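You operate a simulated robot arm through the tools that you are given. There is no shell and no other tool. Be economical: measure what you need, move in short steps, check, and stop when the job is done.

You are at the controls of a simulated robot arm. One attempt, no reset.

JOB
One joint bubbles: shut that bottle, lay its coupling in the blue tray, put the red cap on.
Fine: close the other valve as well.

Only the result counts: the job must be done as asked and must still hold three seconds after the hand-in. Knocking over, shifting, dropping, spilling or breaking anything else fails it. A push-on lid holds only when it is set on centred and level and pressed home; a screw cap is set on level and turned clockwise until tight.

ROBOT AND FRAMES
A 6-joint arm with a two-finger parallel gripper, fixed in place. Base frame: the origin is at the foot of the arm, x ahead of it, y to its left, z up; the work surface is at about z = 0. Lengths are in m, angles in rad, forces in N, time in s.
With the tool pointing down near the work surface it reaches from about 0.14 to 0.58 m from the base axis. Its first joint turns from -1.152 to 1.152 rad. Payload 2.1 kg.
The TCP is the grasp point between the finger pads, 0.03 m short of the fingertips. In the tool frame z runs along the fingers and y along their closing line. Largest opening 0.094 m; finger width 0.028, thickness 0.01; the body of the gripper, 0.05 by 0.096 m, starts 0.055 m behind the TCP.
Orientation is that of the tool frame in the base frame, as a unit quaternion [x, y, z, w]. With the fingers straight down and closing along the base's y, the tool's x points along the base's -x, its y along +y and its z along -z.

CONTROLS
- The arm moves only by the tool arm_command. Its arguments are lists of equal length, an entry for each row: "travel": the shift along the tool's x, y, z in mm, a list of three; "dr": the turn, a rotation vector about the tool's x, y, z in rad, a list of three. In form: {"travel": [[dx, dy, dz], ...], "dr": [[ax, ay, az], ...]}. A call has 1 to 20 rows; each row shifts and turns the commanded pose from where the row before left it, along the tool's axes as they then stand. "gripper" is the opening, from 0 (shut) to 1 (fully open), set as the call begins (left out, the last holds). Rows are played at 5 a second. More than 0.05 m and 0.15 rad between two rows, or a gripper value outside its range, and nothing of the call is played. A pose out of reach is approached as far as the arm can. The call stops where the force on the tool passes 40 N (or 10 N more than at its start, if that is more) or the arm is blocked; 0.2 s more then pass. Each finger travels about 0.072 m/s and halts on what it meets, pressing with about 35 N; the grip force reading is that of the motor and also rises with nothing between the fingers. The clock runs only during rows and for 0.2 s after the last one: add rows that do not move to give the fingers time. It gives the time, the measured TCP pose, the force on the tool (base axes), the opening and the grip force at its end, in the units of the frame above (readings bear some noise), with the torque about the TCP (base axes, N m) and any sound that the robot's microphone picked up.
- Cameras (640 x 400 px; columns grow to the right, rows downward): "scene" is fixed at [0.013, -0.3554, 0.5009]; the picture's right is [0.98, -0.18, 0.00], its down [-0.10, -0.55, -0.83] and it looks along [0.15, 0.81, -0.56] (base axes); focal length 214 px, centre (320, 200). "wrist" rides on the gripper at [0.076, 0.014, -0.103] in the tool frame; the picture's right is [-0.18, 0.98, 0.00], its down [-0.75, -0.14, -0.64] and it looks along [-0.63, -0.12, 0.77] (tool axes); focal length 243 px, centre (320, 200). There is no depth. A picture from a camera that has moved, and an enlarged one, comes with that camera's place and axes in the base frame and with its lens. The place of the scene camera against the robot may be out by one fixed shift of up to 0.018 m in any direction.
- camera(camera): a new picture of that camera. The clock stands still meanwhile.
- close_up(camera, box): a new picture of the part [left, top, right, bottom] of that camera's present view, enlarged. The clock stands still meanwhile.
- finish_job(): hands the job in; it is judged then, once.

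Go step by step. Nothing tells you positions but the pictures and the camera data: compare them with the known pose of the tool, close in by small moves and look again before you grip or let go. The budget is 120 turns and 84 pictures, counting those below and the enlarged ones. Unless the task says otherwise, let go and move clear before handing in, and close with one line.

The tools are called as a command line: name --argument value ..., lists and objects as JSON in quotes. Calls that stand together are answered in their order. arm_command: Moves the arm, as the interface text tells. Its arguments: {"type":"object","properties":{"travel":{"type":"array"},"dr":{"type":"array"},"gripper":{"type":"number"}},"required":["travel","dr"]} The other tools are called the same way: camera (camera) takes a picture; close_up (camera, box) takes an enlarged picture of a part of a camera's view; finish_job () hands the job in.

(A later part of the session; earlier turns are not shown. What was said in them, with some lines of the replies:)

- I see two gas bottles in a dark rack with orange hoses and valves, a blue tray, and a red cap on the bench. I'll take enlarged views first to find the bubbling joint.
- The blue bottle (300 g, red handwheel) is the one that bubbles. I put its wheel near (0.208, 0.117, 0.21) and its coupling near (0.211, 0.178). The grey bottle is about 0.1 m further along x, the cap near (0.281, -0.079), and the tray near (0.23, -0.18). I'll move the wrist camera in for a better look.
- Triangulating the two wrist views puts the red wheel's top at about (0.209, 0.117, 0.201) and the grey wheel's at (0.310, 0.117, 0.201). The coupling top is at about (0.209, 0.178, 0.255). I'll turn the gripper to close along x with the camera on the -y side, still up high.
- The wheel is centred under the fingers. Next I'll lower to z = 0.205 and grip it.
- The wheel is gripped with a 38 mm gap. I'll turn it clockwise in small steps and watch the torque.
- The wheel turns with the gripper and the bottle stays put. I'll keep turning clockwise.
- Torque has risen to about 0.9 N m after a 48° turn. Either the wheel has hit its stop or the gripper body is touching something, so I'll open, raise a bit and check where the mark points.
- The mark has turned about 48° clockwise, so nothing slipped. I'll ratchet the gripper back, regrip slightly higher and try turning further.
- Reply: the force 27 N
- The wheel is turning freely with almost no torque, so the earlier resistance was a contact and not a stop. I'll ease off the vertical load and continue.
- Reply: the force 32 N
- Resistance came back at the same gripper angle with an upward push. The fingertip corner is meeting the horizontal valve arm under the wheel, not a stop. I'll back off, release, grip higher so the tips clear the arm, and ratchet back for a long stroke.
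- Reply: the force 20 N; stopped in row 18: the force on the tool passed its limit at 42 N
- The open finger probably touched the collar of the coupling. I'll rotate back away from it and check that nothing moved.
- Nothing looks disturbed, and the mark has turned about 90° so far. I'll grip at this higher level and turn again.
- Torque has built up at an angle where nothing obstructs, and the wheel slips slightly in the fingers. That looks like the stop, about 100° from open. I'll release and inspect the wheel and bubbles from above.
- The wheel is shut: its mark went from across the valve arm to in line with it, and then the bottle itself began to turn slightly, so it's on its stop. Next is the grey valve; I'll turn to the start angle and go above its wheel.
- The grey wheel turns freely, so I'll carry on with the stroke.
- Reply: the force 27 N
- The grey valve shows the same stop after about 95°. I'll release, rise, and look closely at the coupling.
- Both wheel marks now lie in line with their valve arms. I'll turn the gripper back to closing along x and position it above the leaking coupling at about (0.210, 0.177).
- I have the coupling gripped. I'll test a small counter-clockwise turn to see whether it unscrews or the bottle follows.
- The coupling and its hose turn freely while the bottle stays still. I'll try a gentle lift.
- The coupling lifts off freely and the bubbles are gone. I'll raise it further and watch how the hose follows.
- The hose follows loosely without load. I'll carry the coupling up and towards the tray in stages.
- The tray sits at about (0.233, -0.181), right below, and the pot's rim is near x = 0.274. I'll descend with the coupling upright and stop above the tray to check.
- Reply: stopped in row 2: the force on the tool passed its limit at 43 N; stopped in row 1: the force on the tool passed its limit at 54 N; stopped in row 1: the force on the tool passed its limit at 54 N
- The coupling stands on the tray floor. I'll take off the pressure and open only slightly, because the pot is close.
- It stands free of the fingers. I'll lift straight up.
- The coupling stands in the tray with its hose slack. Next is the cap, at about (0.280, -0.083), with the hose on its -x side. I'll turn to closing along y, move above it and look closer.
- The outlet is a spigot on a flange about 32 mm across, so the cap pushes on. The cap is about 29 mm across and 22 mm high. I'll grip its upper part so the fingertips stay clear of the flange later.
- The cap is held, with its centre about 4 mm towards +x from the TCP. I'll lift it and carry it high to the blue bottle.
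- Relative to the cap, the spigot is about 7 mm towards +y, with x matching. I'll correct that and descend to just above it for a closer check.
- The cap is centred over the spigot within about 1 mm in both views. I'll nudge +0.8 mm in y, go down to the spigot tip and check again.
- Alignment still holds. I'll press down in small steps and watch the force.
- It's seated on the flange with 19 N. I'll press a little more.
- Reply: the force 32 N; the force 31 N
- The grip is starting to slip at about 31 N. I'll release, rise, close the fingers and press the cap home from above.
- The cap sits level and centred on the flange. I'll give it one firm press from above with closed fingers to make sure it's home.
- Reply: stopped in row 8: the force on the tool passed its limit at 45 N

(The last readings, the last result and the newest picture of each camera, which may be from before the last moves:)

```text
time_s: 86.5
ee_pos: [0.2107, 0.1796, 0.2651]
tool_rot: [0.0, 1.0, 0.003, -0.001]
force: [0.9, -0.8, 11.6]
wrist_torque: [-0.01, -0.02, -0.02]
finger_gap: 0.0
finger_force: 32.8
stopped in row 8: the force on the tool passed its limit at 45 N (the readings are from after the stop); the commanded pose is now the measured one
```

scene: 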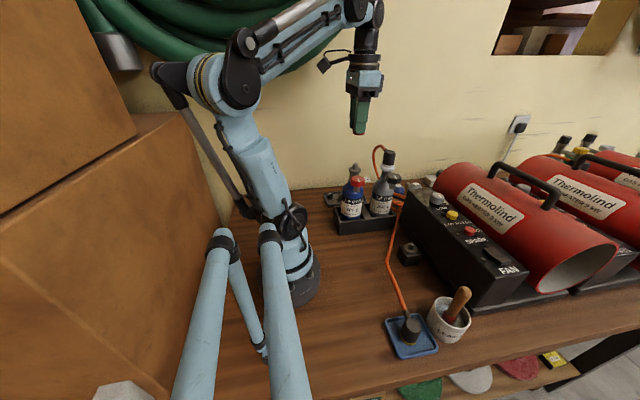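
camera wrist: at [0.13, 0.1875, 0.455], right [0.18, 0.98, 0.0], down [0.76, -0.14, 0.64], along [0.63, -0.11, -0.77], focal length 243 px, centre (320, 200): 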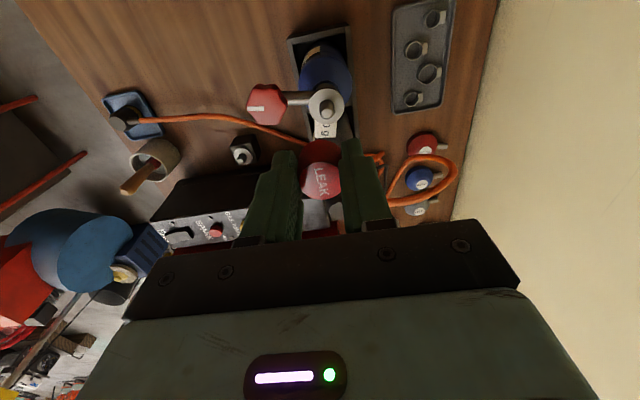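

The cap was pressed with 45 N without moving. I'll rise clear and make a final check of everything.

arm_command --travel '[[0, 0, -20], [0, 0, -40], [0, 0, -40], [20, -30, -10], [20, -40, 0], [0, -40, 0], [0, -40, 0], [0, 0, 0]]' --dr '[[0, 0, 0], [0, 0, 0], [0, 0, 0], [0, 0, 0], [0, 0, 0], [0, 0, 0], [0, 0, 0], [0, 0, 0]]'

camera --camera "scene"

close_up --camera "scene" --box '[320, 140, 420, 240]'

close_up --camera "scene" --box '[370, 230, 500, 370]'

```text
time_s: 88.3
ee_pos: [0.1708, 0.0309, 0.3738]
tool_rot: [0.0, 1.0, 0.003, 0.0]
force: [0.1, 0.0, -0.2]
wrist_torque: [-0.02, 0.01, 0.02]
finger_gap: 0.0
finger_force: 33.0
```

```text
11 pictures are left
```

scene: 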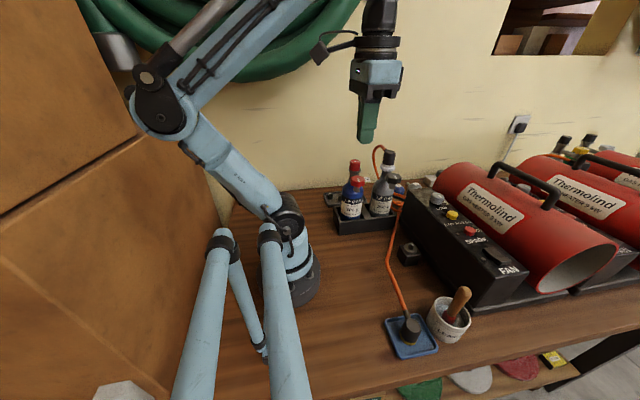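

```text
4.00 times, centred on (370, 190) of scene
camera zoom: at [0.013, -0.3554, 0.5009], right [0.98, -0.18, 0.0], down [-0.1, -0.55, -0.83], along [0.15, 0.81, -0.56], focal length 858 px, centre (120, 240)
```

zoom: 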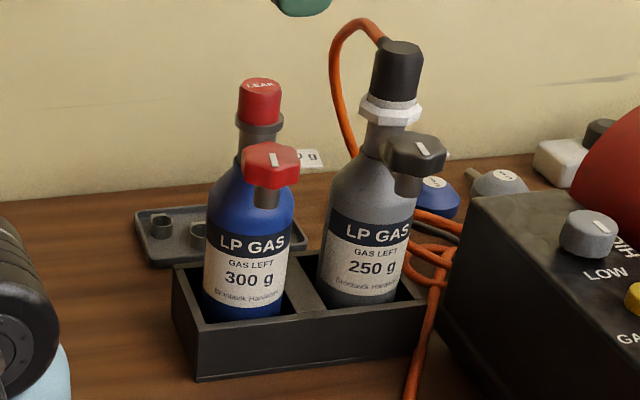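

```text
2.86 times, centred on (435, 300) of scene
camera zoom: at [0.013, -0.3554, 0.5009], right [0.98, -0.18, 0.0], down [-0.1, -0.55, -0.83], along [0.15, 0.81, -0.56], focal length 613 px, centre (-9, -86)
```

zoom: 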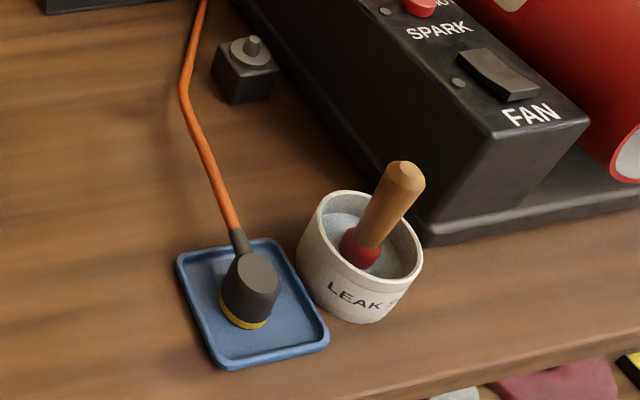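

Both wheels are shut, the coupling stands in the blue tray, the red cap is seated level, and nothing else looks disturbed. I'm handing in.

finish_job

```text
The job is handed in.
```

I shut the leaking blue bottle and the grey bottle's valve, put the blue bottle's coupling in the blue tray (standing upright), and pressed the red cap home. The blue bottle turned a few degrees in its rack as its valve reached the stop.
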